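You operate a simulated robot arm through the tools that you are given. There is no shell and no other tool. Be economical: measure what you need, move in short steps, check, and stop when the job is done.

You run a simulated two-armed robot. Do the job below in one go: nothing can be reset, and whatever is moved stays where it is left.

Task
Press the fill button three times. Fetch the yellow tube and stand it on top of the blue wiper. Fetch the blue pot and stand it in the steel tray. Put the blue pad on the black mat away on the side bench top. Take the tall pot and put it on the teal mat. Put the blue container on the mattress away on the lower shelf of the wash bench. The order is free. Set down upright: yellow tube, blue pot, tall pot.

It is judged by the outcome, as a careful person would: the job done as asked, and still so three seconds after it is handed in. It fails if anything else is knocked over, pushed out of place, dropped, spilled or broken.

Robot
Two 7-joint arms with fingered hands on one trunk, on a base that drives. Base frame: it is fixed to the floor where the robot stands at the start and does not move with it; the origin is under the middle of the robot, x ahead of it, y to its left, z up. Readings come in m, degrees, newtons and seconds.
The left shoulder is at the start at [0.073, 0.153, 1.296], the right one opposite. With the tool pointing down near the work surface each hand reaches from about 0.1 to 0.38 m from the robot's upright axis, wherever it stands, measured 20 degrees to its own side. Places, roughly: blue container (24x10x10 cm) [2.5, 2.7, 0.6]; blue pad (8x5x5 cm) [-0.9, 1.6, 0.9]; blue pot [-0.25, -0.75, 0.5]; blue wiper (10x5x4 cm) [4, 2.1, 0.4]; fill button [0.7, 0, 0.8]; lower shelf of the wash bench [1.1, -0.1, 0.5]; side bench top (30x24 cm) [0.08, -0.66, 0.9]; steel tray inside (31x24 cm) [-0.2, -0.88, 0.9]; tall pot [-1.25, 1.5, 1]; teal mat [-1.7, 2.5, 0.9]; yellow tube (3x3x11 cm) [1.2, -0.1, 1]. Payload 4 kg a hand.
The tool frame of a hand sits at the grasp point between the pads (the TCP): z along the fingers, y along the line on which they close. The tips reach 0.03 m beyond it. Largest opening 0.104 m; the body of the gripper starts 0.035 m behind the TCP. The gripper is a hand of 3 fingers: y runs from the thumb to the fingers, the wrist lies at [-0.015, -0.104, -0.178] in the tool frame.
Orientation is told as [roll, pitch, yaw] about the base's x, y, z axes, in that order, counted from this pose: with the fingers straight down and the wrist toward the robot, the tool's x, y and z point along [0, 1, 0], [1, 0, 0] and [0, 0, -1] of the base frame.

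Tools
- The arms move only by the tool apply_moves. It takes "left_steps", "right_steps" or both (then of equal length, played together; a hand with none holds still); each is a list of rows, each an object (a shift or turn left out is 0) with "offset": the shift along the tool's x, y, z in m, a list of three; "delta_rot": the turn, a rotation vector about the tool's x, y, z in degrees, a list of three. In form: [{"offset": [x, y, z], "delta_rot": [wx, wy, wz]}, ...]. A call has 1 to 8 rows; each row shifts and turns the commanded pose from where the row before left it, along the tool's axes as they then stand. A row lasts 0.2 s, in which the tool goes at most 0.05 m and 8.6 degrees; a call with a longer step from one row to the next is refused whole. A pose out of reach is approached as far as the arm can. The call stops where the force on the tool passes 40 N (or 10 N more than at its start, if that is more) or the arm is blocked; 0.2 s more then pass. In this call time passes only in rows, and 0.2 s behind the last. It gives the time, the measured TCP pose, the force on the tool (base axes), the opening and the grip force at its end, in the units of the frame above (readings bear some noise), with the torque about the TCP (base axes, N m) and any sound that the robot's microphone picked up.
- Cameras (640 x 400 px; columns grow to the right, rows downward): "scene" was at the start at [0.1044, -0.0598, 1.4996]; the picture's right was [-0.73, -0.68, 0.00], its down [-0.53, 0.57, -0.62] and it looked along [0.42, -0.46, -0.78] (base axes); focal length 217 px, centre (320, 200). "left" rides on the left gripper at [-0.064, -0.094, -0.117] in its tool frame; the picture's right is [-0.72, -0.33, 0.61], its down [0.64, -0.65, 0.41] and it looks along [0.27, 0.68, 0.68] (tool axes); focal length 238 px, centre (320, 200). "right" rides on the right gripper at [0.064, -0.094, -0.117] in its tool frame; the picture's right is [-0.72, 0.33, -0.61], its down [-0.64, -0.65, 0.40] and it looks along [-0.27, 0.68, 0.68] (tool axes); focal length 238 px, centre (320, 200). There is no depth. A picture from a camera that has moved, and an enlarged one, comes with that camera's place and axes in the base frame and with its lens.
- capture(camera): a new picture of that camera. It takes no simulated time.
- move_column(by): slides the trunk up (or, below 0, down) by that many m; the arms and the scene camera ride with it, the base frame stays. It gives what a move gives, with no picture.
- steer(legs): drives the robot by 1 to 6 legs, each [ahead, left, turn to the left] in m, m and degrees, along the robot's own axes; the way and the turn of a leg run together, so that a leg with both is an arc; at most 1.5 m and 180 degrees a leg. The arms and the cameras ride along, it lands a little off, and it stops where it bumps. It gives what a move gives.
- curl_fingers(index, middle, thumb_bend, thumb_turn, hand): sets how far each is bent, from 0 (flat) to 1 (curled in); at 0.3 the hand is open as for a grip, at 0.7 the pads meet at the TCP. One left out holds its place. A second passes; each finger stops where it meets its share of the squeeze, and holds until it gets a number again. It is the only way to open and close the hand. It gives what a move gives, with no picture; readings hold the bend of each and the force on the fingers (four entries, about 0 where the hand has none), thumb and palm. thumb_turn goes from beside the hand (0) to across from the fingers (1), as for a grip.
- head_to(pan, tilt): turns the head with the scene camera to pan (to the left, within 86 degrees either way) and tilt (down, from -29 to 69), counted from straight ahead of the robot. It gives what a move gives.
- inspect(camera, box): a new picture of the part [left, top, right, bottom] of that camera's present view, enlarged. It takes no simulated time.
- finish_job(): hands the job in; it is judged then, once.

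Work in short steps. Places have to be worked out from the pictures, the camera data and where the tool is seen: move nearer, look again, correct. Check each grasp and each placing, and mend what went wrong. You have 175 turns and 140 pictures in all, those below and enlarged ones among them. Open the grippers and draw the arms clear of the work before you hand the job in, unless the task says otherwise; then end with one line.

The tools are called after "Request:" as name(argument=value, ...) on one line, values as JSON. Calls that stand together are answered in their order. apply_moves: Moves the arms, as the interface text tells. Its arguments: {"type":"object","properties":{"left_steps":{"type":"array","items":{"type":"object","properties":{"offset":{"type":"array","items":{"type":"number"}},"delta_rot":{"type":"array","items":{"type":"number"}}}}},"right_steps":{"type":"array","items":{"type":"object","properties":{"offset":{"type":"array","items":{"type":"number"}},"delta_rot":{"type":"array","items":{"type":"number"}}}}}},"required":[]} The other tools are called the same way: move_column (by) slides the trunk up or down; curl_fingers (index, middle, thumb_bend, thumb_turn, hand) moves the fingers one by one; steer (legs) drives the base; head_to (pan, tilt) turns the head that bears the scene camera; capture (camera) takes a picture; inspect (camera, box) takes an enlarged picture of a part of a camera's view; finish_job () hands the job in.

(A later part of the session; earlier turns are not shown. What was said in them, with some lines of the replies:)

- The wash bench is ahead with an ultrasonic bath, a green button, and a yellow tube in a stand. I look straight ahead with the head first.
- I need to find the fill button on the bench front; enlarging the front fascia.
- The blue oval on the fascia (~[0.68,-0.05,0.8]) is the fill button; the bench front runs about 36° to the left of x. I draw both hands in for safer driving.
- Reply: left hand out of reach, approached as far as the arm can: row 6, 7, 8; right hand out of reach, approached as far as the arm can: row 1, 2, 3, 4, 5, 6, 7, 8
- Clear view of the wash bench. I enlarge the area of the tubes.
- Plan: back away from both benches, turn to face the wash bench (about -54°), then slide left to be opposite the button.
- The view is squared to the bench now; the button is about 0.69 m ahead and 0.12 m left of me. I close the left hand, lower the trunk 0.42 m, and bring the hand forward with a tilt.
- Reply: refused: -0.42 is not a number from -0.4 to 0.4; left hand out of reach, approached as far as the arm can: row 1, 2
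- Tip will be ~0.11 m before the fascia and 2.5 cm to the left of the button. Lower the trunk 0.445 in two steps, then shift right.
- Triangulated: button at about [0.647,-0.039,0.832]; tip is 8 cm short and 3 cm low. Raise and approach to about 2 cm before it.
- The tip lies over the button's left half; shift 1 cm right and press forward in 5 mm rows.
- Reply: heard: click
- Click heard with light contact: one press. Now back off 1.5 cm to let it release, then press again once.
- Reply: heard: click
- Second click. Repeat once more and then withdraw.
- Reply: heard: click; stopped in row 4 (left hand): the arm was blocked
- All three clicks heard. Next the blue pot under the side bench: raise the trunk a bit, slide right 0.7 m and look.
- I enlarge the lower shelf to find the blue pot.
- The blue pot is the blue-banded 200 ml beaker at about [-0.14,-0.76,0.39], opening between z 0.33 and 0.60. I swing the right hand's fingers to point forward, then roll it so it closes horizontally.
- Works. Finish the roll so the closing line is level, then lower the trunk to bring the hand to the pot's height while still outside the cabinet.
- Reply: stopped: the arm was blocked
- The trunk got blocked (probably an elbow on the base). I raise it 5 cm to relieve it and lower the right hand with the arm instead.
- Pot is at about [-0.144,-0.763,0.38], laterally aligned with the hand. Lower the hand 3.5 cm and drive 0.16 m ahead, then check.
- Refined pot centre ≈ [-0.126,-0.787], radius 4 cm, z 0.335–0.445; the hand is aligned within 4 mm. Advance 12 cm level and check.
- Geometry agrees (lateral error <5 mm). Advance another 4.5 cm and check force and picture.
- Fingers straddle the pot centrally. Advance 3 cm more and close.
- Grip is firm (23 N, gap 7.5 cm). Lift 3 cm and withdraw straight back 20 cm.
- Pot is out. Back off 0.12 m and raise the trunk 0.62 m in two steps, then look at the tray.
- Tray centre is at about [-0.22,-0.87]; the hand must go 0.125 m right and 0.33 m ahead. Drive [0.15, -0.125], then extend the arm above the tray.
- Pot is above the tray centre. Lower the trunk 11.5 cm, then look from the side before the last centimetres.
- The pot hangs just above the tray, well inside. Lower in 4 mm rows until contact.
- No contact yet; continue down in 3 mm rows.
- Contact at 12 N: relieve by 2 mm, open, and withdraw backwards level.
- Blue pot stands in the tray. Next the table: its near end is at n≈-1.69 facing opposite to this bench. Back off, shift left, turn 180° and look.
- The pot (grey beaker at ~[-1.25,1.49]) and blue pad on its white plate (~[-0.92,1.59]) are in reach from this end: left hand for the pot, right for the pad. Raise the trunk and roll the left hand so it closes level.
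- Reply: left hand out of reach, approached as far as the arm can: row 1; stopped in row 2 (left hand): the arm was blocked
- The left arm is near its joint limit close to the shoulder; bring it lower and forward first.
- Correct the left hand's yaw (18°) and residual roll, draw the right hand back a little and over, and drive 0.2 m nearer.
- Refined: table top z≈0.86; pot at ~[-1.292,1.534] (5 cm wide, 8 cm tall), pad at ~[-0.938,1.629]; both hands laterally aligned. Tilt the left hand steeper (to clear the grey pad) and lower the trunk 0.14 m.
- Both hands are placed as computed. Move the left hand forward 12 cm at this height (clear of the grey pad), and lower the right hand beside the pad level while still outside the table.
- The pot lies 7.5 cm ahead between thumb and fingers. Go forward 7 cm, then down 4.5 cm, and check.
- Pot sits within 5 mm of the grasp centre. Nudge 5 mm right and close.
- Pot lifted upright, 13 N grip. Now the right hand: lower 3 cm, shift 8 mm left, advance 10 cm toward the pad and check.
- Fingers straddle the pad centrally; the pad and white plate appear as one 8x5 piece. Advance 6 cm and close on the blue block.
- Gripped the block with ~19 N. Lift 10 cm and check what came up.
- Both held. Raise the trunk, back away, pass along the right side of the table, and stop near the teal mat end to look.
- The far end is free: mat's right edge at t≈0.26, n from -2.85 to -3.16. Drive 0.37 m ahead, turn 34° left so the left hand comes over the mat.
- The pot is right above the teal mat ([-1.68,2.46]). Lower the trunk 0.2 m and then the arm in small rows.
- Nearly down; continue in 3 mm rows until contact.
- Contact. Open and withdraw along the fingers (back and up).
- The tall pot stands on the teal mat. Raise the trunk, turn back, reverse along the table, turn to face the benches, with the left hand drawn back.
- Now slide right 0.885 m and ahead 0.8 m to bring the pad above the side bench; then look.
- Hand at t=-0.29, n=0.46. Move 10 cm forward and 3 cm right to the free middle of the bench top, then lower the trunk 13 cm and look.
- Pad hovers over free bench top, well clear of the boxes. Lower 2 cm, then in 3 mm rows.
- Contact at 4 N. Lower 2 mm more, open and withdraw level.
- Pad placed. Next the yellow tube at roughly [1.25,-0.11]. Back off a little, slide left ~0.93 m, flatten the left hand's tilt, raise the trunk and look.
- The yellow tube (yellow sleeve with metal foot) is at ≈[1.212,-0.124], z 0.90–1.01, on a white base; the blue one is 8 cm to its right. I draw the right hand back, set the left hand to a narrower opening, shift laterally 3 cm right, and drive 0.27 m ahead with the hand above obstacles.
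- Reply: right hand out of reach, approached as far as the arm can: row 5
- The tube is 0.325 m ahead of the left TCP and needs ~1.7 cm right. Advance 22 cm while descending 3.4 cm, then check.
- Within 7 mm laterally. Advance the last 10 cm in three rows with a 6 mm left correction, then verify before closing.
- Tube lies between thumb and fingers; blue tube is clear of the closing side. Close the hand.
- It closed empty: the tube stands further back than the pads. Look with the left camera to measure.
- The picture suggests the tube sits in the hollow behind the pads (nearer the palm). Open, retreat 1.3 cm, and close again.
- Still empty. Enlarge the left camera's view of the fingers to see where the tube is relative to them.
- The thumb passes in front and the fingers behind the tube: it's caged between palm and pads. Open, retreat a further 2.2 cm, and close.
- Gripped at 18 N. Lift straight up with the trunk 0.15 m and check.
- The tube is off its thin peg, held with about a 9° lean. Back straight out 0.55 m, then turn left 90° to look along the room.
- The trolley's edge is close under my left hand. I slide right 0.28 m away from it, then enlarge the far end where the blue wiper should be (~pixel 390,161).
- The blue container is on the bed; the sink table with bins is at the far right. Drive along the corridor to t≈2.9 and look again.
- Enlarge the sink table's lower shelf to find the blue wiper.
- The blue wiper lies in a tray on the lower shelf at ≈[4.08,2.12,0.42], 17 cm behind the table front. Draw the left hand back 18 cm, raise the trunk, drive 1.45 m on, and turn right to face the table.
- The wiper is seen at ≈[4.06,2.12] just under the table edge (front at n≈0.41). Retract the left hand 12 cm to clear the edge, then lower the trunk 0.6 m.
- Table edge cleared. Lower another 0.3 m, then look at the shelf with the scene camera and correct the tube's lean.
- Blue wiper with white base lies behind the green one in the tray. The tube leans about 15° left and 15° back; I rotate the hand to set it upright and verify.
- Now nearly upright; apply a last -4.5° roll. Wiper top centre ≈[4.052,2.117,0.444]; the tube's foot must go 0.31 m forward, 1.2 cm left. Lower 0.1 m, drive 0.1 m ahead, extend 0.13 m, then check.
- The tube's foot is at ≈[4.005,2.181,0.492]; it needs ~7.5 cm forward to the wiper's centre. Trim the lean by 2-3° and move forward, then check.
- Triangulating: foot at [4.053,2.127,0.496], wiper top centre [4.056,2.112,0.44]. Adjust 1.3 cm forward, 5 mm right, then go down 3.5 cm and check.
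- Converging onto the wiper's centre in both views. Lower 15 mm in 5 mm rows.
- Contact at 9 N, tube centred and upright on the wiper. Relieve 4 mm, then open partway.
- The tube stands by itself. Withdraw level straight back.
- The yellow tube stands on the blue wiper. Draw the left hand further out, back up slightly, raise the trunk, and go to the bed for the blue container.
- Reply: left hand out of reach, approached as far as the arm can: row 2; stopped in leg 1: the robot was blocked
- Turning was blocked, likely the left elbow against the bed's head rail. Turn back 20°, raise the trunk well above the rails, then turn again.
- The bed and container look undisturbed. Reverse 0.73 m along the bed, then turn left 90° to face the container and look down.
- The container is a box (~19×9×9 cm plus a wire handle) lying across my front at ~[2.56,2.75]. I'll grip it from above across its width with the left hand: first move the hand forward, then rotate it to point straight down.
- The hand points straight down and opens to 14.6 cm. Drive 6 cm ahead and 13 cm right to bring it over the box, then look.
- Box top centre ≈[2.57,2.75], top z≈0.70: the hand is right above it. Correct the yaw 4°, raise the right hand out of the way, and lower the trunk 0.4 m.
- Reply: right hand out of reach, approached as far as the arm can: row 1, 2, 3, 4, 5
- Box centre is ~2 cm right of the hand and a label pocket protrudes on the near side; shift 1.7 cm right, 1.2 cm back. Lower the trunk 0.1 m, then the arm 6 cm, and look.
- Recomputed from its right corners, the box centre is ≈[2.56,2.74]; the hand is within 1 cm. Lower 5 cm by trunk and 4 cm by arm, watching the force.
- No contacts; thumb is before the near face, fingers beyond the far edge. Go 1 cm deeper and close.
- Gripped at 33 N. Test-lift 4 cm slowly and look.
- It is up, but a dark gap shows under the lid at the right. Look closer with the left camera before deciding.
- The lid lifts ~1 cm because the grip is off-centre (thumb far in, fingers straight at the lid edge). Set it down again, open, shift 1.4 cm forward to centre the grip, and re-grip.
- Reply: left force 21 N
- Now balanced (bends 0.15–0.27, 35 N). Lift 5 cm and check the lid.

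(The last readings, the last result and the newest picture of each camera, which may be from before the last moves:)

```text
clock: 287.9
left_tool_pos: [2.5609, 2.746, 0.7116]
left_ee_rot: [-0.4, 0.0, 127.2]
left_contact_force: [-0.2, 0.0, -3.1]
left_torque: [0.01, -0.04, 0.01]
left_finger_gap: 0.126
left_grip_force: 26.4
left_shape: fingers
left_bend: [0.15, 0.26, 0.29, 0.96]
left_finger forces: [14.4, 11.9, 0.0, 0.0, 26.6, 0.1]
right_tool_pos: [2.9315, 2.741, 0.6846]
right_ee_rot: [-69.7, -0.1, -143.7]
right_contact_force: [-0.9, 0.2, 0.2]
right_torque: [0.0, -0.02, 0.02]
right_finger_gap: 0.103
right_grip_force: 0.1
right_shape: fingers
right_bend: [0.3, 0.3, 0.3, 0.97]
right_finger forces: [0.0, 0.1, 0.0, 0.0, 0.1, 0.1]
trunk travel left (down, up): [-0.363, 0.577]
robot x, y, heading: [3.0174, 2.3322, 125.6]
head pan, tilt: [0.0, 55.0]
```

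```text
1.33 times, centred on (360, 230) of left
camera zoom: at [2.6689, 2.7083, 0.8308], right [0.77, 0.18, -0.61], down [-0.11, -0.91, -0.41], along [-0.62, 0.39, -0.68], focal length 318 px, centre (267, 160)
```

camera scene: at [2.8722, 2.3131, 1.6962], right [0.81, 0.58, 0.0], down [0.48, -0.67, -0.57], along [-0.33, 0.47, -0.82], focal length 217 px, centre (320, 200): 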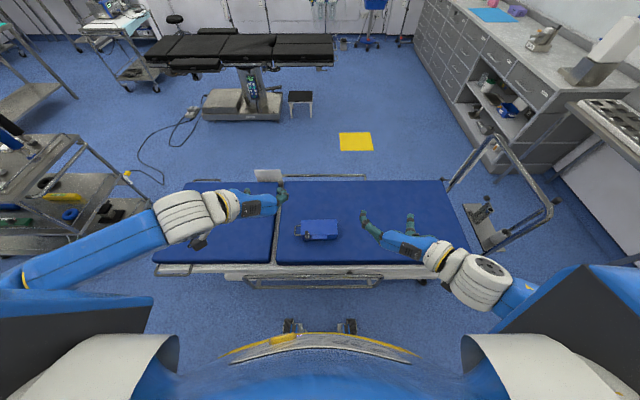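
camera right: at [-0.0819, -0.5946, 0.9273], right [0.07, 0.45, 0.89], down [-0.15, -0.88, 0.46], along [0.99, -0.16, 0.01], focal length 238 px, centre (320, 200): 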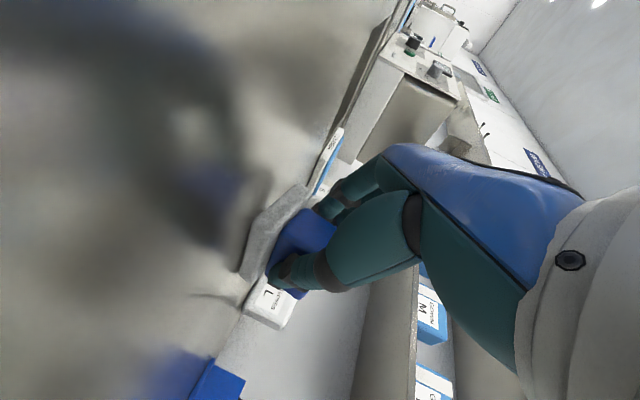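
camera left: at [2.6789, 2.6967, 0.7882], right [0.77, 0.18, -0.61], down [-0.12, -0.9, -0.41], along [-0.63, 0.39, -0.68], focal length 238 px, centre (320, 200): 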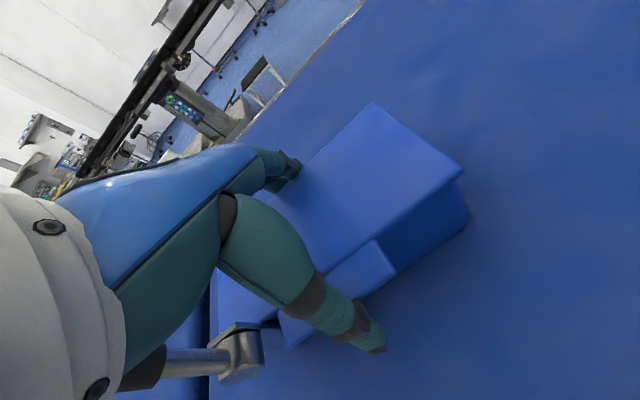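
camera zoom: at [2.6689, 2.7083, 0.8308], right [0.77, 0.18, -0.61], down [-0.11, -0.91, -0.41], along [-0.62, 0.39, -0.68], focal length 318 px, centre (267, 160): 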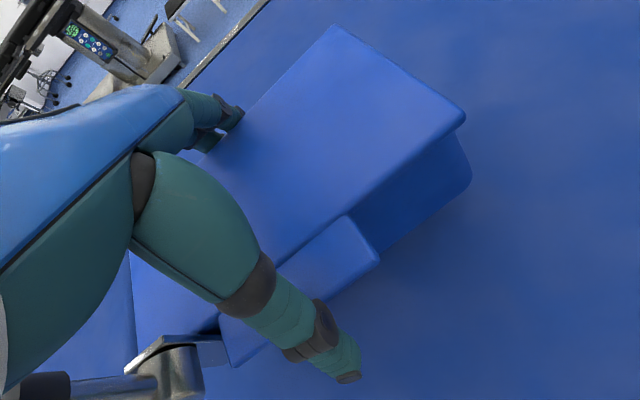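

Lid is closed and the whole box is held (3 N weight). Raise the trunk, turn left 90°, and drive back along the corridor to the wash bench.

Request:
move_column(by=0.28)

Request:
steer(legs=[[-0.05, 0, 0], [0, 0, 90], [1.2, -0.1, 0]])

Request:
head_to(pan=0, tilt=35)

Request:
capture(camera="scene")

```text
clock: 290.7
left_tool_pos: [2.5607, 2.7477, 0.9935]
left_ee_rot: [-0.4, -0.1, 127.0]
left_contact_force: [-0.7, -0.4, -3.4]
left_torque: [-0.03, -0.03, 0.01]
left_finger_gap: 0.1261
left_grip_force: 26.2
left_shape: fingers
left_bend: [0.15, 0.26, 0.29, 0.96]
left_finger forces: [14.5, 11.8, 0.0, 0.0, 25.9, 0.0]
right_tool_pos: [2.9315, 2.7424, 0.9634]
right_ee_rot: [-69.6, -0.1, -143.7]
right_contact_force: [0.1, 0.3, 0.6]
right_torque: [0.02, -0.02, 0.02]
right_finger_gap: 0.1031
right_grip_force: 0.1
right_shape: fingers
right_bend: [0.3, 0.3, 0.3, 0.97]
right_finger forces: [0.0, 0.0, 0.1, 0.0, 0.0, 0.0]
trunk travel left (down, up): [-0.643, 0.297]
robot x, y, heading: [3.0179, 2.3305, 125.8]
head pan, tilt: [0.0, 55.0]
```

```text
clock: 301.1
left_tool_pos: [1.5943, 1.2437, 0.992]
left_ee_rot: [-0.6, 0.0, -143.8]
left_contact_force: [-0.5, -0.4, -3.7]
left_torque: [0.07, 0.01, 0.0]
left_finger_gap: 0.1206
left_grip_force: 19.9
left_shape: fingers
left_bend: [0.17, 0.25, 0.32, 0.96]
left_finger forces: [10.9, 9.7, 0.1, 0.0, 19.7, 0.1]
right_tool_pos: [1.607, 1.6138, 0.964]
right_ee_rot: [-69.6, -0.2, -54.6]
right_contact_force: [0.3, 0.4, 0.4]
right_torque: [0.0, 0.01, -0.01]
right_finger_gap: 0.1029
right_grip_force: 0.2
right_shape: fingers
right_bend: [0.3, 0.3, 0.3, 0.97]
right_finger forces: [0.1, 0.0, 0.0, 0.1, 0.0, 0.0]
trunk travel left (down, up): [-0.643, 0.297]
robot x, y, heading: [2.0173, 1.6969, -145.4]
head pan, tilt: [0.0, 55.0]
```

```text
clock: 301.9
left_tool_pos: [1.595, 1.2442, 0.992]
left_ee_rot: [-0.4, -0.1, -143.9]
left_contact_force: [-0.6, -0.7, -2.5]
left_torque: [0.07, 0.01, -0.01]
left_finger_gap: 0.1205
left_grip_force: 20.2
left_shape: fingers
left_bend: [0.17, 0.25, 0.32, 0.96]
left_finger forces: [10.8, 9.8, 0.0, 0.0, 19.8, 0.0]
right_tool_pos: [1.6068, 1.6134, 0.9639]
right_ee_rot: [-69.8, -0.4, -54.5]
right_contact_force: [0.2, 0.6, -0.1]
right_torque: [0.02, 0.02, 0.0]
right_finger_gap: 0.1028
right_grip_force: 0.1
right_shape: fingers
right_bend: [0.3, 0.3, 0.3, 0.97]
right_finger forces: [0.1, 0.0, 0.1, 0.0, 0.0, 0.0]
trunk travel left (down, up): [-0.643, 0.297]
robot x, y, heading: [2.0185, 1.6927, -145.3]
head pan, tilt: [0.0, 35.0]
```

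```text
17 pictures are left
camera scene: at [1.8993, 1.6124, 1.4541], right [-0.57, 0.82, 0.0], down [0.47, 0.33, -0.82], along [-0.67, -0.47, -0.58], focal length 217 px, centre (320, 200)
```

scene: 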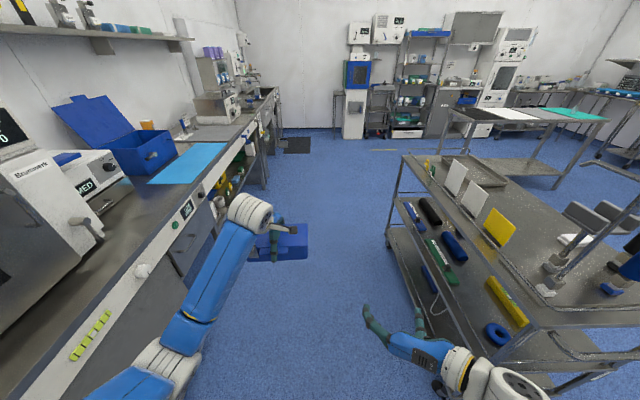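

Grip dropped to 20 N, so I re-squeeze. The path ahead is clear between bench and trolley; shift 0.1 m toward the bench side and go on.

Request:
curl_fingers(hand="left", index=0.85, middle=0.85, thumb_bend=0.85)

Request:
steer(legs=[[0.2, 0.1, 0], [1.2, 0, -0.5], [0.3, -0.05, 0], [0.63, -0.2, 0]])

Request:
inspect(camera="left", box=[160, 60, 520, 380])

```text
clock: 302.9
left_tool_pos: [1.5954, 1.2436, 0.9921]
left_ee_rot: [-0.4, -0.1, -143.8]
left_contact_force: [-0.6, 0.4, -2.9]
left_torque: [0.05, 0.03, -0.02]
left_finger_gap: 0.1133
left_grip_force: 25.9
left_shape: fingers
left_bend: [0.15, 0.26, 0.3, 0.96]
left_finger forces: [17.7, 8.7, 0.0, 0.0, 24.5, 0.1]
right_tool_pos: [1.6066, 1.6153, 0.964]
right_ee_rot: [-69.7, -0.3, -54.5]
right_contact_force: [-0.2, 0.6, -0.2]
right_torque: [-0.04, 0.0, -0.04]
right_finger_gap: 0.1027
right_grip_force: 0.0
right_shape: fingers
right_bend: [0.3, 0.3, 0.3, 0.97]
right_finger forces: [0.0, 0.1, 0.0, 0.0, 0.1, 0.1]
trunk travel left (down, up): [-0.643, 0.297]
robot x, y, heading: [2.0154, 1.6937, -145.3]
head pan, tilt: [0.0, 35.0]
```

```text
clock: 315.1
left_tool_pos: [-0.4175, 0.1066, 0.9931]
left_ee_rot: [-0.5, -0.2, -145.6]
left_contact_force: [0.4, -0.2, -3.5]
left_torque: [0.05, 0.05, -0.01]
left_finger_gap: 0.1136
left_grip_force: 24.2
left_shape: fingers
left_bend: [0.15, 0.26, 0.3, 0.96]
left_finger forces: [17.5, 8.8, 0.1, 0.0, 24.0, 0.0]
right_tool_pos: [-0.393, 0.4755, 0.9647]
right_ee_rot: [-69.6, -0.1, -56.5]
right_contact_force: [0.3, -0.5, -0.5]
right_torque: [0.02, 0.0, -0.03]
right_finger_gap: 0.103
right_grip_force: 0.0
right_shape: fingers
right_bend: [0.3, 0.3, 0.3, 0.97]
right_finger forces: [0.0, 0.0, 0.0, 0.0, 0.0, 0.0]
trunk travel left (down, up): [-0.643, 0.297]
robot x, y, heading: [0.0159, 0.5416, -147.0]
head pan, tilt: [0.0, 35.0]
```

```text
1.25 times, centred on (340, 220) of left
camera zoom: at [-0.3734, 0.2108, 1.112], right [-0.14, 0.78, -0.61], down [0.9, -0.16, -0.41], along [-0.42, -0.6, -0.68], focal length 298 px, centre (295, 175)
```

zoom: 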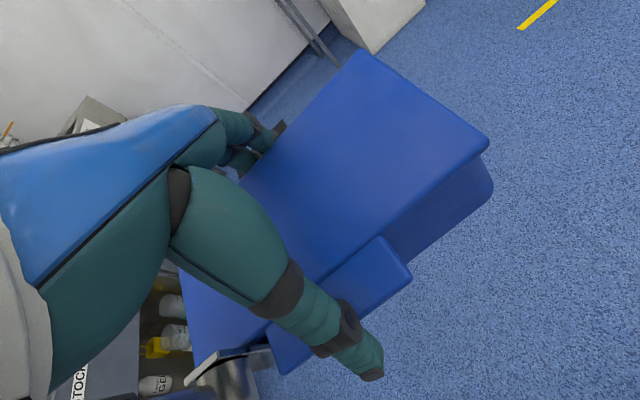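

Box held firmly. Turn left to face the wash bench, lower the trunk 0.38 m, and look at the lower shelf.

Request:
steer(legs=[[0, 0, 92.8]])

Request:
move_column(by=-0.38)

Request:
head_to(pan=10, tilt=35)

Request:
capture(camera="scene")

```text
clock: 319.5
left_tool_pos: [0.4811, 0.1376, 0.9939]
left_ee_rot: [-0.4, -0.2, -51.9]
left_contact_force: [0.5, 0.2, -3.1]
left_torque: [0.0, 0.05, 0.01]
left_finger_gap: 0.1123
left_grip_force: 22.6
left_shape: fingers
left_bend: [0.15, 0.26, 0.3, 0.96]
left_finger forces: [15.6, 8.1, 0.0, 0.1, 21.8, 0.0]
right_tool_pos: [0.1098, 0.1368, 0.9648]
right_ee_rot: [-69.7, -0.4, 37.2]
right_contact_force: [0.0, -0.3, 0.2]
right_torque: [0.02, 0.02, -0.02]
right_finger_gap: 0.1031
right_grip_force: 0.1
right_shape: fingers
right_bend: [0.3, 0.3, 0.3, 0.97]
right_finger forces: [0.0, 0.0, 0.1, 0.0, 0.0, 0.1]
trunk travel left (down, up): [-0.643, 0.297]
robot x, y, heading: [0.0212, 0.5445, -53.3]
head pan, tilt: [0.0, 35.0]
```

```text
clock: 323.2
left_tool_pos: [0.4796, 0.1382, 0.6144]
left_ee_rot: [-0.5, -0.2, -52.0]
left_contact_force: [0.0, -0.1, -3.6]
left_torque: [-0.02, 0.05, 0.01]
left_finger_gap: 0.1126
left_grip_force: 23.1
left_shape: fingers
left_bend: [0.15, 0.26, 0.3, 0.96]
left_finger forces: [15.6, 8.1, 0.1, 0.0, 21.6, 0.0]
right_tool_pos: [0.1081, 0.1392, 0.5848]
right_ee_rot: [-69.7, -0.3, 37.2]
right_contact_force: [0.6, 0.3, -0.7]
right_torque: [0.0, 0.0, 0.01]
right_finger_gap: 0.1028
right_grip_force: 0.0
right_shape: fingers
right_bend: [0.3, 0.3, 0.3, 0.97]
right_finger forces: [0.0, 0.1, 0.0, 0.0, 0.1, 0.1]
trunk travel left (down, up): [-0.263, 0.677]
robot x, y, heading: [0.0225, 0.5463, -53.5]
head pan, tilt: [0.0, 35.0]
```

```text
clock: 323.9
left_tool_pos: [0.4799, 0.1395, 0.6135]
left_ee_rot: [-0.4, -0.2, -51.9]
left_contact_force: [0.1, 0.1, -2.9]
left_torque: [-0.01, 0.06, -0.02]
left_finger_gap: 0.1126
left_grip_force: 23.4
left_shape: fingers
left_bend: [0.15, 0.26, 0.3, 0.96]
left_finger forces: [15.7, 7.9, 0.0, 0.0, 21.6, 0.0]
right_tool_pos: [0.1097, 0.1379, 0.5855]
right_ee_rot: [-69.9, -0.3, 37.2]
right_contact_force: [0.7, 0.5, 0.0]
right_torque: [0.03, -0.01, 0.01]
right_finger_gap: 0.1031
right_grip_force: 0.0
right_shape: fingers
right_bend: [0.3, 0.3, 0.3, 0.97]
right_finger forces: [0.0, 0.0, 0.0, 0.0, 0.1, 0.0]
trunk travel left (down, up): [-0.263, 0.677]
robot x, y, heading: [0.0182, 0.5431, -53.2]
head pan, tilt: [10.0, 35.0]
```

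```text
15 pictures are left
camera scene: at [0.1115, 0.4389, 1.0742], right [-0.69, -0.73, 0.0], down [-0.42, 0.4, -0.82], along [0.59, -0.56, -0.58], focal length 217 px, centre (320, 200)
```

scene: 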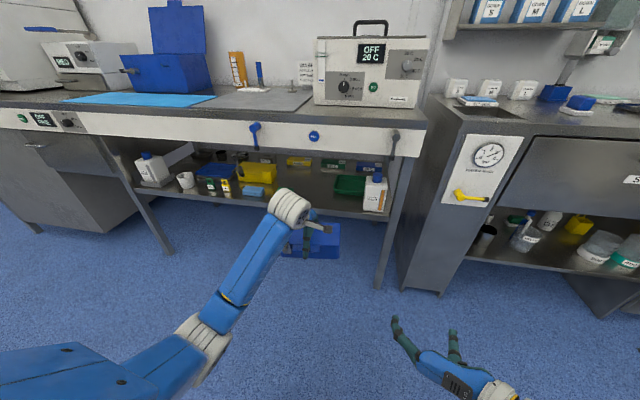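

Request:
inspect(camera="scene", box=[210, 120, 420, 270])

```text
2.67 times, centred on (315, 195) of scene
camera zoom: at [0.1115, 0.4389, 1.0742], right [-0.69, -0.73, 0.0], down [-0.42, 0.4, -0.82], along [0.59, -0.56, -0.58], focal length 578 px, centre (333, 213)
```

zoom: 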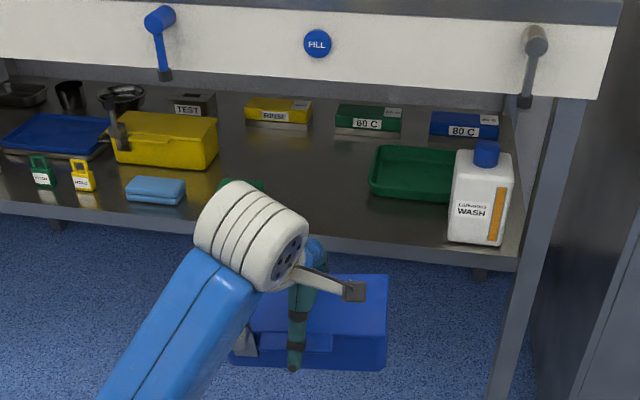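

The middle front of the shelf (z≈0.51) is free between the green pad (t≈0.62) and the white bottle (t≈0.30). The hand must stay just outside the fascia, so I set the box on the shelf front and then push it in. Straighten yaw 2° and drive 0.22 m ahead.

Request:
apply_moves(left_steps=[{"offset": [-0.012, 0, 0], "delta_rot": [0, 0, 2.2]}])

Request:
steer(legs=[[0.22, 0, -0.9]])

Request:
inspect(camera="scene", box=[190, 100, 400, 260])

```text
clock: 324.3
left_tool_pos: [0.4705, 0.1299, 0.6139]
left_ee_rot: [-0.4, -0.3, -54.1]
left_contact_force: [-0.5, -0.6, -2.8]
left_torque: [0.0, 0.07, 0.02]
left_finger_gap: 0.1124
left_grip_force: 22.8
left_shape: fingers
left_bend: [0.15, 0.26, 0.3, 0.96]
left_finger forces: [15.6, 8.1, 0.0, 0.1, 21.6, 0.1]
right_tool_pos: [0.1089, 0.1387, 0.5846]
right_ee_rot: [-69.9, -0.4, 37.2]
right_contact_force: [-0.2, 0.1, 0.5]
right_torque: [-0.02, -0.01, -0.01]
right_finger_gap: 0.103
right_grip_force: 0.0
right_shape: fingers
right_bend: [0.3, 0.3, 0.3, 0.97]
right_finger forces: [0.0, 0.0, 0.1, 0.0, 0.1, 0.1]
trunk travel left (down, up): [-0.263, 0.677]
robot x, y, heading: [0.0182, 0.5433, -53.3]
head pan, tilt: [10.0, 35.0]
```

```text
clock: 326.0
left_tool_pos: [0.5946, -0.0523, 0.6126]
left_ee_rot: [-0.5, -0.2, -54.8]
left_contact_force: [-0.3, -0.5, -2.9]
left_torque: [0.0, 0.06, -0.03]
left_finger_gap: 0.1124
left_grip_force: 22.9
left_shape: fingers
left_bend: [0.15, 0.26, 0.3, 0.96]
left_finger forces: [15.5, 8.2, 0.1, 0.0, 21.6, 0.1]
right_tool_pos: [0.2341, -0.0413, 0.5846]
right_ee_rot: [-69.7, -0.2, 36.4]
right_contact_force: [0.2, -0.7, -0.4]
right_torque: [0.02, 0.04, 0.0]
right_finger_gap: 0.1029
right_grip_force: 0.0
right_shape: fingers
right_bend: [0.3, 0.3, 0.3, 0.97]
right_finger forces: [0.1, 0.0, 0.0, 0.0, 0.0, 0.0]
trunk travel left (down, up): [-0.263, 0.677]
robot x, y, heading: [0.1441, 0.3633, -54.2]
head pan, tilt: [10.0, 35.0]
```

```text
2.50 times, centred on (295, 180) of scene
camera zoom: at [0.2399, 0.2595, 1.0741], right [-0.7, -0.72, 0.0], down [-0.41, 0.4, -0.82], along [0.59, -0.57, -0.58], focal length 542 px, centre (382, 250)
```

zoom: 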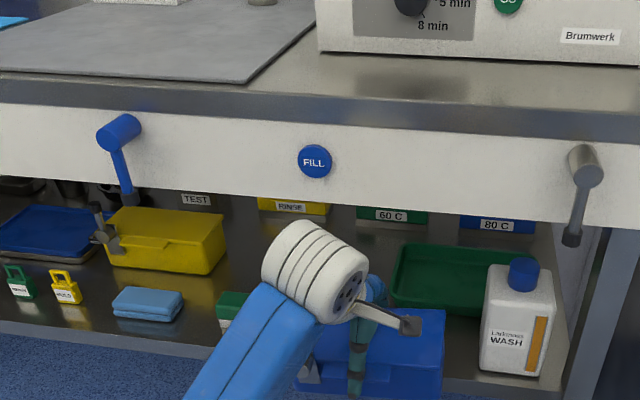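

Laterally the box fits between the green pad and the bottle. Move the arm forward 5.5 cm, then lower in small rows.

Request:
apply_moves(left_steps=[{"offset": [0, 0.02, 0]}, {"offset": [0, 0.02, 0]}, {"offset": [0, 0.017, 0]}, {"offset": [0, 0, 0.01]}, {"offset": [0, 0, 0.01]}])

Request:
inspect(camera="left", box=[160, 60, 520, 380])

```text
clock: 327.2
left_tool_pos: [0.6273, -0.0987, 0.5933]
left_ee_rot: [-0.4, -0.1, -55.0]
left_contact_force: [0.9, 0.2, -2.6]
left_torque: [-0.04, 0.05, -0.02]
left_finger_gap: 0.1122
left_grip_force: 23.2
left_shape: fingers
left_bend: [0.15, 0.26, 0.3, 0.96]
left_finger forces: [15.3, 8.1, 0.0, 0.0, 21.3, 0.0]
right_tool_pos: [0.2338, -0.0399, 0.5857]
right_ee_rot: [-69.8, -0.3, 36.4]
right_contact_force: [-1.3, 1.2, 0.0]
right_torque: [-0.04, 0.02, -0.01]
right_finger_gap: 0.1028
right_grip_force: 0.1
right_shape: fingers
right_bend: [0.3, 0.3, 0.3, 0.97]
right_finger forces: [0.0, 0.1, 0.0, 0.0, 0.0, 0.0]
trunk travel left (down, up): [-0.263, 0.677]
robot x, y, heading: [0.1515, 0.3628, -54.3]
head pan, tilt: [10.0, 35.0]
```

```text
1.25 times, centred on (340, 220) of left
camera zoom: at [0.5212, -0.0587, 0.7121], right [-0.78, -0.15, -0.61], down [0.15, 0.9, -0.41], along [0.61, -0.41, -0.68], focal length 298 px, centre (295, 175)
```

zoom: 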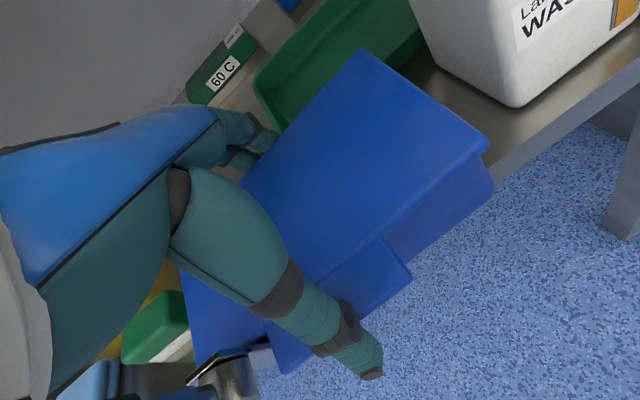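

Box is over the shelf front with clearances to tray, bottle and pads. Lower in 4 mm rows until contact.

Request:
apply_moves(left_steps=[{"offset": [0, 0, 0.004]}, {"offset": [0, 0, 0.004]}, {"offset": [0, 0, 0.004]}, {"offset": [0, 0, 0.004]}])

```text
clock: 328.2
left_tool_pos: [0.6256, -0.1, 0.5789]
left_ee_rot: [-0.3, -0.4, -54.9]
left_contact_force: [-1.3, -0.9, -1.8]
left_torque: [0.04, -0.05, -0.02]
left_finger_gap: 0.1122
left_grip_force: 23.0
left_shape: fingers
left_bend: [0.15, 0.26, 0.3, 0.96]
left_finger forces: [14.7, 8.5, 0.0, 0.0, 21.8, 0.1]
right_tool_pos: [0.2331, -0.0393, 0.5858]
right_ee_rot: [-69.7, -0.3, 36.4]
right_contact_force: [0.3, -0.5, -0.1]
right_torque: [0.02, 0.03, 0.0]
right_finger_gap: 0.103
right_grip_force: 0.0
right_shape: fingers
right_bend: [0.3, 0.3, 0.3, 0.97]
right_finger forces: [0.0, 0.0, 0.0, 0.0, 0.1, 0.0]
trunk travel left (down, up): [-0.263, 0.677]
robot x, y, heading: [0.1446, 0.3697, -54.2]
head pan, tilt: [10.0, 35.0]
```

Request:
apply_moves(left_steps=[{"offset": [0, 0, 0.003]}, {"offset": [0, 0, 0.003]}])

Request:
inspect(camera="left", box=[160, 60, 520, 380])

```text
clock: 328.8
left_tool_pos: [0.6266, -0.1, 0.5749]
left_ee_rot: [-0.4, -0.4, -55.0]
left_contact_force: [-0.1, 1.9, 8.1]
left_torque: [0.13, -0.02, 0.01]
left_finger_gap: 0.1126
left_grip_force: 25.1
left_shape: fingers
left_bend: [0.15, 0.26, 0.3, 0.96]
left_finger forces: [15.1, 9.1, 0.0, 0.1, 25.5, 0.0]
right_tool_pos: [0.231, -0.0402, 0.5857]
right_ee_rot: [-69.9, -0.3, 36.3]
right_contact_force: [0.7, 0.6, 0.1]
right_torque: [0.0, 0.03, -0.01]
right_finger_gap: 0.1028
right_grip_force: 0.0
right_shape: fingers
right_bend: [0.3, 0.3, 0.3, 0.97]
right_finger forces: [0.0, 0.0, 0.0, 0.1, 0.0, 0.0]
trunk travel left (down, up): [-0.263, 0.677]
robot x, y, heading: [0.1499, 0.3658, -54.3]
head pan, tilt: [10.0, 35.0]
```

```text
1.25 times, centred on (340, 220) of left
camera zoom: at [0.5207, -0.0588, 0.6931], right [-0.78, -0.15, -0.61], down [0.15, 0.9, -0.42], along [0.61, -0.41, -0.67], focal length 298 px, centre (295, 175)
```

zoom: 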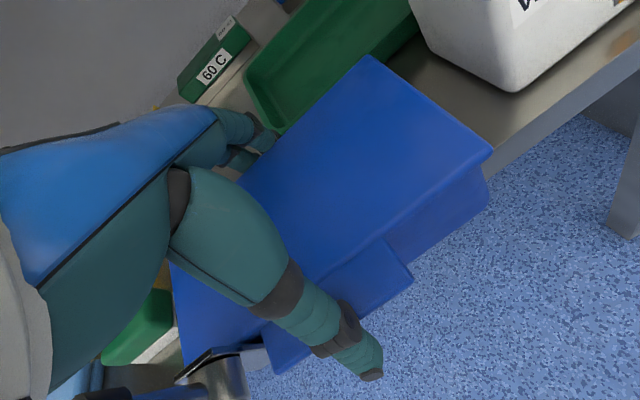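

Contact, but about 3.5 cm still overhangs the shelf edge (~n 0.43). Lift 2.5 cm, pitch the hand 12° so the wrist drops away from the fascia, move 3 cm further in, and lower again.

Request:
apply_moves(left_steps=[{"offset": [0, 0, -0.012]}, {"offset": [0, 0, -0.014]}, {"delta_rot": [-6, 0, 0]}, {"delta_rot": [-6, 0, 0]}, {"offset": [0, 0.0147, 0.0031]}, {"offset": [0, 0.0147, 0.0031]}, {"offset": [0, -0.0021, 0.0098]}])

Request:
inspect(camera="scene", box=[190, 100, 400, 260])

```text
clock: 330.4
left_tool_pos: [0.6424, -0.1237, 0.5878]
left_ee_rot: [-0.5, -12.3, -55.0]
left_contact_force: [-0.8, 0.1, -2.9]
left_torque: [0.05, 0.02, -0.02]
left_finger_gap: 0.1121
left_grip_force: 21.8
left_shape: fingers
left_bend: [0.15, 0.26, 0.3, 0.96]
left_finger forces: [13.9, 8.4, 0.1, 0.1, 21.3, 0.0]
right_tool_pos: [0.2325, -0.0412, 0.585]
right_ee_rot: [-69.8, -0.3, 36.4]
right_contact_force: [-1.0, 0.2, 0.1]
right_torque: [0.0, 0.0, 0.03]
right_finger_gap: 0.1027
right_grip_force: 0.1
right_shape: fingers
right_bend: [0.3, 0.3, 0.3, 0.97]
right_finger forces: [0.0, 0.0, 0.0, 0.1, 0.0, 0.0]
trunk travel left (down, up): [-0.263, 0.677]
robot x, y, heading: [0.1449, 0.3683, -54.5]
head pan, tilt: [10.0, 35.0]
```

```text
2.50 times, centred on (295, 180) of scene
camera zoom: at [0.2392, 0.2602, 1.0743], right [-0.7, -0.72, 0.0], down [-0.41, 0.4, -0.82], along [0.59, -0.57, -0.58], focal length 542 px, centre (382, 250)
```

zoom: 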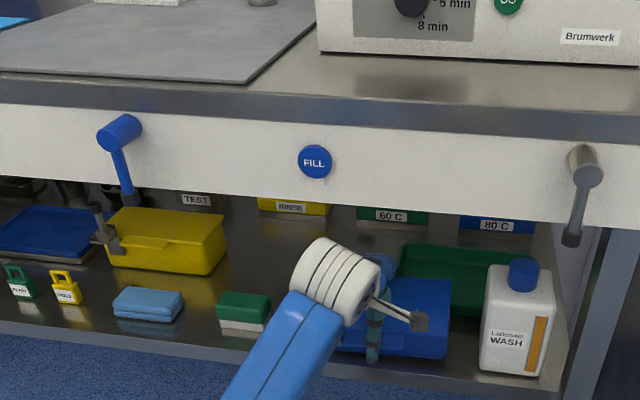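

The wrist is well below the fascia, so I can level the box again. Rotate back flat, 8 mm further in, and lower to contact.

Request:
apply_moves(left_steps=[{"delta_rot": [6, 0, 0]}, {"delta_rot": [6, 0, 0]}, {"offset": [0, 0.008, 0]}, {"offset": [0, 0, 0.004]}, {"offset": [0, 0, 0.004]}, {"offset": [0, 0, 0.004]}])

```text
clock: 331.8
left_tool_pos: [0.6489, -0.1304, 0.5786]
left_ee_rot: [-0.4, -0.4, -55.1]
left_contact_force: [0.5, -0.9, 3.0]
left_torque: [0.14, -0.02, 0.04]
left_finger_gap: 0.1117
left_grip_force: 22.8
left_shape: fingers
left_bend: [0.15, 0.26, 0.3, 0.96]
left_finger forces: [14.7, 9.0, 0.0, 0.1, 22.4, 0.1]
right_tool_pos: [0.2314, -0.0389, 0.5861]
right_ee_rot: [-69.9, -0.3, 36.4]
right_contact_force: [-0.6, 0.4, 0.2]
right_torque: [0.01, 0.04, -0.02]
right_finger_gap: 0.1029
right_grip_force: 0.0
right_shape: fingers
right_bend: [0.3, 0.3, 0.3, 0.97]
right_finger forces: [0.0, 0.1, 0.1, 0.1, 0.1, 0.0]
trunk travel left (down, up): [-0.263, 0.677]
robot x, y, heading: [0.1491, 0.3644, -54.3]
head pan, tilt: [10.0, 35.0]
```

Contact felt. Press 2 mm more, open the thumb fully and the fingers slightly, then check.

Request:
apply_moves(left_steps=[{"offset": [0, 0, 0.002]}])

Request:
curl_fingers(hand="left", index=0.12, middle=0.15, thumb_bend=0.08)

Request:
inspect(camera="left", box=[160, 60, 520, 380])

```text
clock: 332.2
left_tool_pos: [0.6491, -0.1304, 0.5782]
left_ee_rot: [-0.5, -0.5, -55.0]
left_contact_force: [1.9, -2.3, 8.7]
left_torque: [0.13, 0.07, 0.02]
left_finger_gap: 0.1121
left_grip_force: 24.7
left_shape: fingers
left_bend: [0.15, 0.26, 0.3, 0.96]
left_finger forces: [16.1, 9.2, 0.1, 0.0, 23.7, 0.1]
right_tool_pos: [0.2317, -0.0392, 0.5858]
right_ee_rot: [-69.9, -0.3, 36.4]
right_contact_force: [-0.5, -0.5, -0.4]
right_torque: [-0.03, 0.01, -0.02]
right_finger_gap: 0.103
right_grip_force: 0.1
right_shape: fingers
right_bend: [0.3, 0.3, 0.3, 0.97]
right_finger forces: [0.0, 0.1, 0.0, 0.1, 0.0, 0.0]
trunk travel left (down, up): [-0.263, 0.677]
robot x, y, heading: [0.1473, 0.3656, -54.0]
head pan, tilt: [10.0, 35.0]
```

```text
clock: 333.2
left_tool_pos: [0.6496, -0.1307, 0.5757]
left_ee_rot: [-0.4, -0.3, -54.9]
left_contact_force: [-0.4, 0.1, 0.3]
left_torque: [0.01, 0.01, 0.01]
left_finger_gap: 0.1435
left_grip_force: 0.1
left_shape: fingers
left_bend: [0.12, 0.15, 0.08, 0.97]
left_finger forces: [0.0, 0.0, 0.1, 0.1, 0.1, 0.1]
right_tool_pos: [0.2326, -0.0405, 0.5854]
right_ee_rot: [-69.8, -0.2, 36.4]
right_contact_force: [-0.4, 0.2, 0.2]
right_torque: [-0.03, 0.0, 0.04]
right_finger_gap: 0.1031
right_grip_force: 0.0
right_shape: fingers
right_bend: [0.3, 0.3, 0.3, 0.97]
right_finger forces: [0.0, 0.1, 0.0, 0.0, 0.1, 0.0]
trunk travel left (down, up): [-0.263, 0.677]
robot x, y, heading: [0.1451, 0.3727, -54.2]
head pan, tilt: [10.0, 35.0]
```

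```text
1.25 times, centred on (340, 220) of left
camera zoom: at [0.5436, -0.09, 0.6939], right [-0.78, -0.15, -0.61], down [0.15, 0.9, -0.41], along [0.61, -0.41, -0.68], focal length 298 px, centre (295, 175)
```

zoom: 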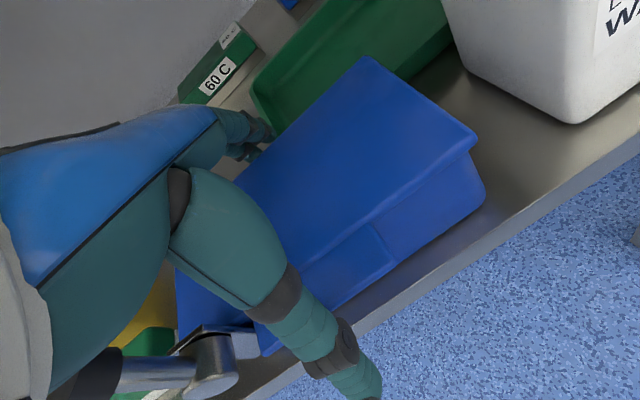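

The container sits fully on the shelf, lid closed. Withdraw: pitch the hand 12° while rising, then rise 6 cm more in front of the fascia, and drive back.

Request:
apply_moves(left_steps=[{"offset": [0, 0, -0.01], "delta_rot": [-6, 0, 0]}, {"offset": [0, 0.001, -0.01], "delta_rot": [-6, 0, 0]}, {"offset": [0, 0.0042, -0.0196]}, {"offset": [0, 0.0042, -0.0196]}, {"offset": [0, 0.0042, -0.0196]}])

Request:
inspect(camera="scene", box=[190, 100, 400, 260])

```text
clock: 334.4
left_tool_pos: [0.6482, -0.1286, 0.6525]
left_ee_rot: [-0.4, -11.8, -55.0]
left_contact_force: [-9.2, 10.8, -14.2]
left_torque: [-2.13, -1.59, 0.39]
left_finger_gap: 0.1438
left_grip_force: 0.2
left_shape: fingers
left_bend: [0.12, 0.15, 0.08, 0.97]
left_finger forces: [0.1, 0.1, 0.0, 0.0, 0.1, 0.0]
right_tool_pos: [0.2322, -0.0411, 0.5849]
right_ee_rot: [-69.8, -0.3, 36.4]
right_contact_force: [0.7, -0.5, -0.3]
right_torque: [0.04, -0.01, 0.01]
right_finger_gap: 0.1031
right_grip_force: 0.1
right_shape: fingers
right_bend: [0.3, 0.3, 0.3, 0.97]
right_finger forces: [0.0, 0.0, 0.0, 0.0, 0.1, 0.0]
trunk travel left (down, up): [-0.263, 0.677]
robot x, y, heading: [0.1463, 0.3658, -54.6]
head pan, tilt: [10.0, 35.0]
```

```text
2.50 times, centred on (295, 180) of scene
camera zoom: at [0.239, 0.2604, 1.0738], right [-0.7, -0.72, 0.0], down [-0.41, 0.4, -0.82], along [0.59, -0.57, -0.58], focal length 542 px, centre (382, 250)
```

zoom: 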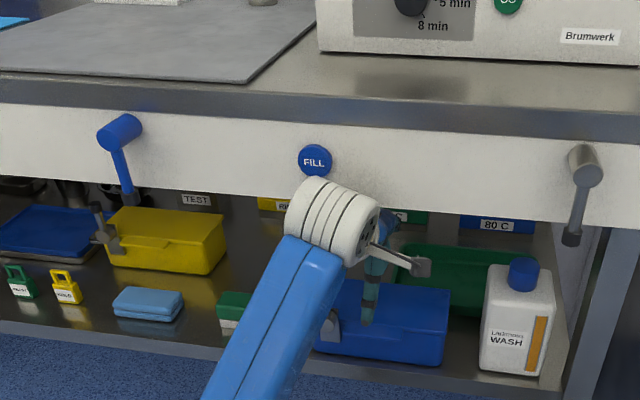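

The back of the hand touches the fascia's lower edge (no click heard). Ease down 8 mm, pitch a bit more, and pull back.

Request:
apply_moves(left_steps=[{"offset": [0, -0.0017, 0.0078]}, {"offset": [0, -0.015, -0.0032], "delta_rot": [-6, 0, 0]}, {"offset": [0, -0.019, -0.006]}, {"offset": [0, -0.03, -0.0095]}, {"offset": [0, -0.03, -0.0095]}])

Request:
inspect(camera="scene", box=[190, 100, 400, 260])

```text
clock: 335.6
left_tool_pos: [0.5916, -0.0487, 0.6466]
left_ee_rot: [-0.6, -18.5, -54.8]
left_contact_force: [0.1, -0.3, 0.5]
left_torque: [-0.01, 0.0, -0.01]
left_finger_gap: 0.1439
left_grip_force: 0.0
left_shape: fingers
left_bend: [0.12, 0.15, 0.08, 0.97]
left_finger forces: [0.0, 0.1, 0.0, 0.1, 0.0, 0.0]
right_tool_pos: [0.2322, -0.0408, 0.5863]
right_ee_rot: [-69.9, -0.3, 36.4]
right_contact_force: [0.5, 0.2, 0.8]
right_torque: [0.02, -0.01, -0.02]
right_finger_gap: 0.1031
right_grip_force: 0.0
right_shape: fingers
right_bend: [0.3, 0.3, 0.3, 0.97]
right_finger forces: [0.0, 0.0, 0.0, 0.0, 0.0, 0.0]
trunk travel left (down, up): [-0.263, 0.677]
robot x, y, heading: [0.1444, 0.3665, -54.1]
head pan, tilt: [10.0, 35.0]
```

```text
2.50 times, centred on (295, 180) of scene
camera zoom: at [0.2385, 0.261, 1.0745], right [-0.7, -0.72, 0.0], down [-0.41, 0.4, -0.82], along [0.59, -0.57, -0.57], focal length 542 px, centre (382, 250)
```

zoom: 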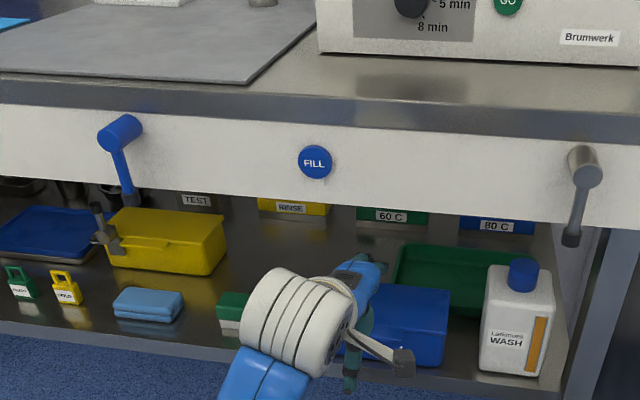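

Free now (no force), the box undisturbed. Drive back 0.35 m, open hands are clear; take a final look at the shelf.

Request:
steer(legs=[[-0.35, 0, 0]])

Request:
inspect(camera="scene", box=[190, 80, 480, 260])

```text
clock: 337.8
left_tool_pos: [0.3921, 0.2339, 0.646]
left_ee_rot: [-0.5, -18.3, -54.3]
left_contact_force: [-0.1, 0.1, 0.5]
left_torque: [0.0, 0.0, -0.03]
left_finger_gap: 0.1438
left_grip_force: 0.0
left_shape: fingers
left_bend: [0.12, 0.15, 0.08, 0.97]
left_finger forces: [0.0, 0.0, 0.0, 0.0, 0.0, 0.0]
right_tool_pos: [0.0334, 0.2393, 0.5866]
right_ee_rot: [-69.8, -0.2, 37.0]
right_contact_force: [0.8, 0.3, 0.2]
right_torque: [-0.01, 0.01, 0.0]
right_finger_gap: 0.1029
right_grip_force: 0.1
right_shape: fingers
right_bend: [0.3, 0.3, 0.3, 0.97]
right_finger forces: [0.0, 0.1, 0.1, 0.1, 0.0, 0.0]
trunk travel left (down, up): [-0.263, 0.677]
robot x, y, heading: [-0.0545, 0.6479, -53.7]
head pan, tilt: [10.0, 35.0]
```

```text
2.21 times, centred on (335, 170) of scene
camera zoom: at [0.0365, 0.5415, 1.0745], right [-0.69, -0.72, 0.0], down [-0.41, 0.4, -0.82], along [0.59, -0.57, -0.57], focal length 478 px, centre (287, 266)
```

zoom: 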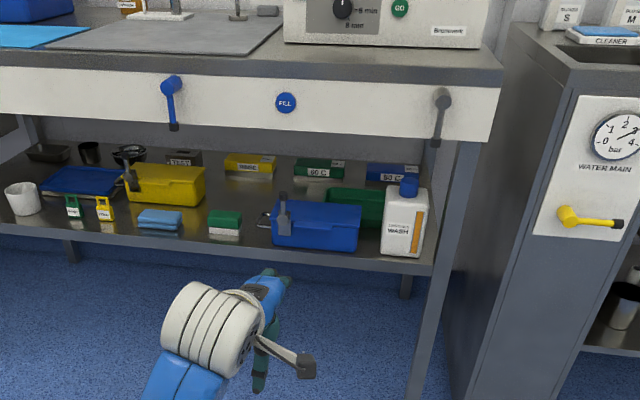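

The container is well on the shelf with its neighbours untouched, both hands are open and clear of the work. Handing in.

Request:
finish_job()

```text
The job is handed in.
```

The whole job is done and handed in, and I saw nothing knocked over, dropped or spilled. The fill button was pressed three times with three clicks heard. The yellow tube stands on the blue wiper, the blue pot in the steel tray, and the tall pot on the teal mat, all upright. The blue pad is on the side bench top, and the blue container is on the wash bench's lower shelf with its lid closed.
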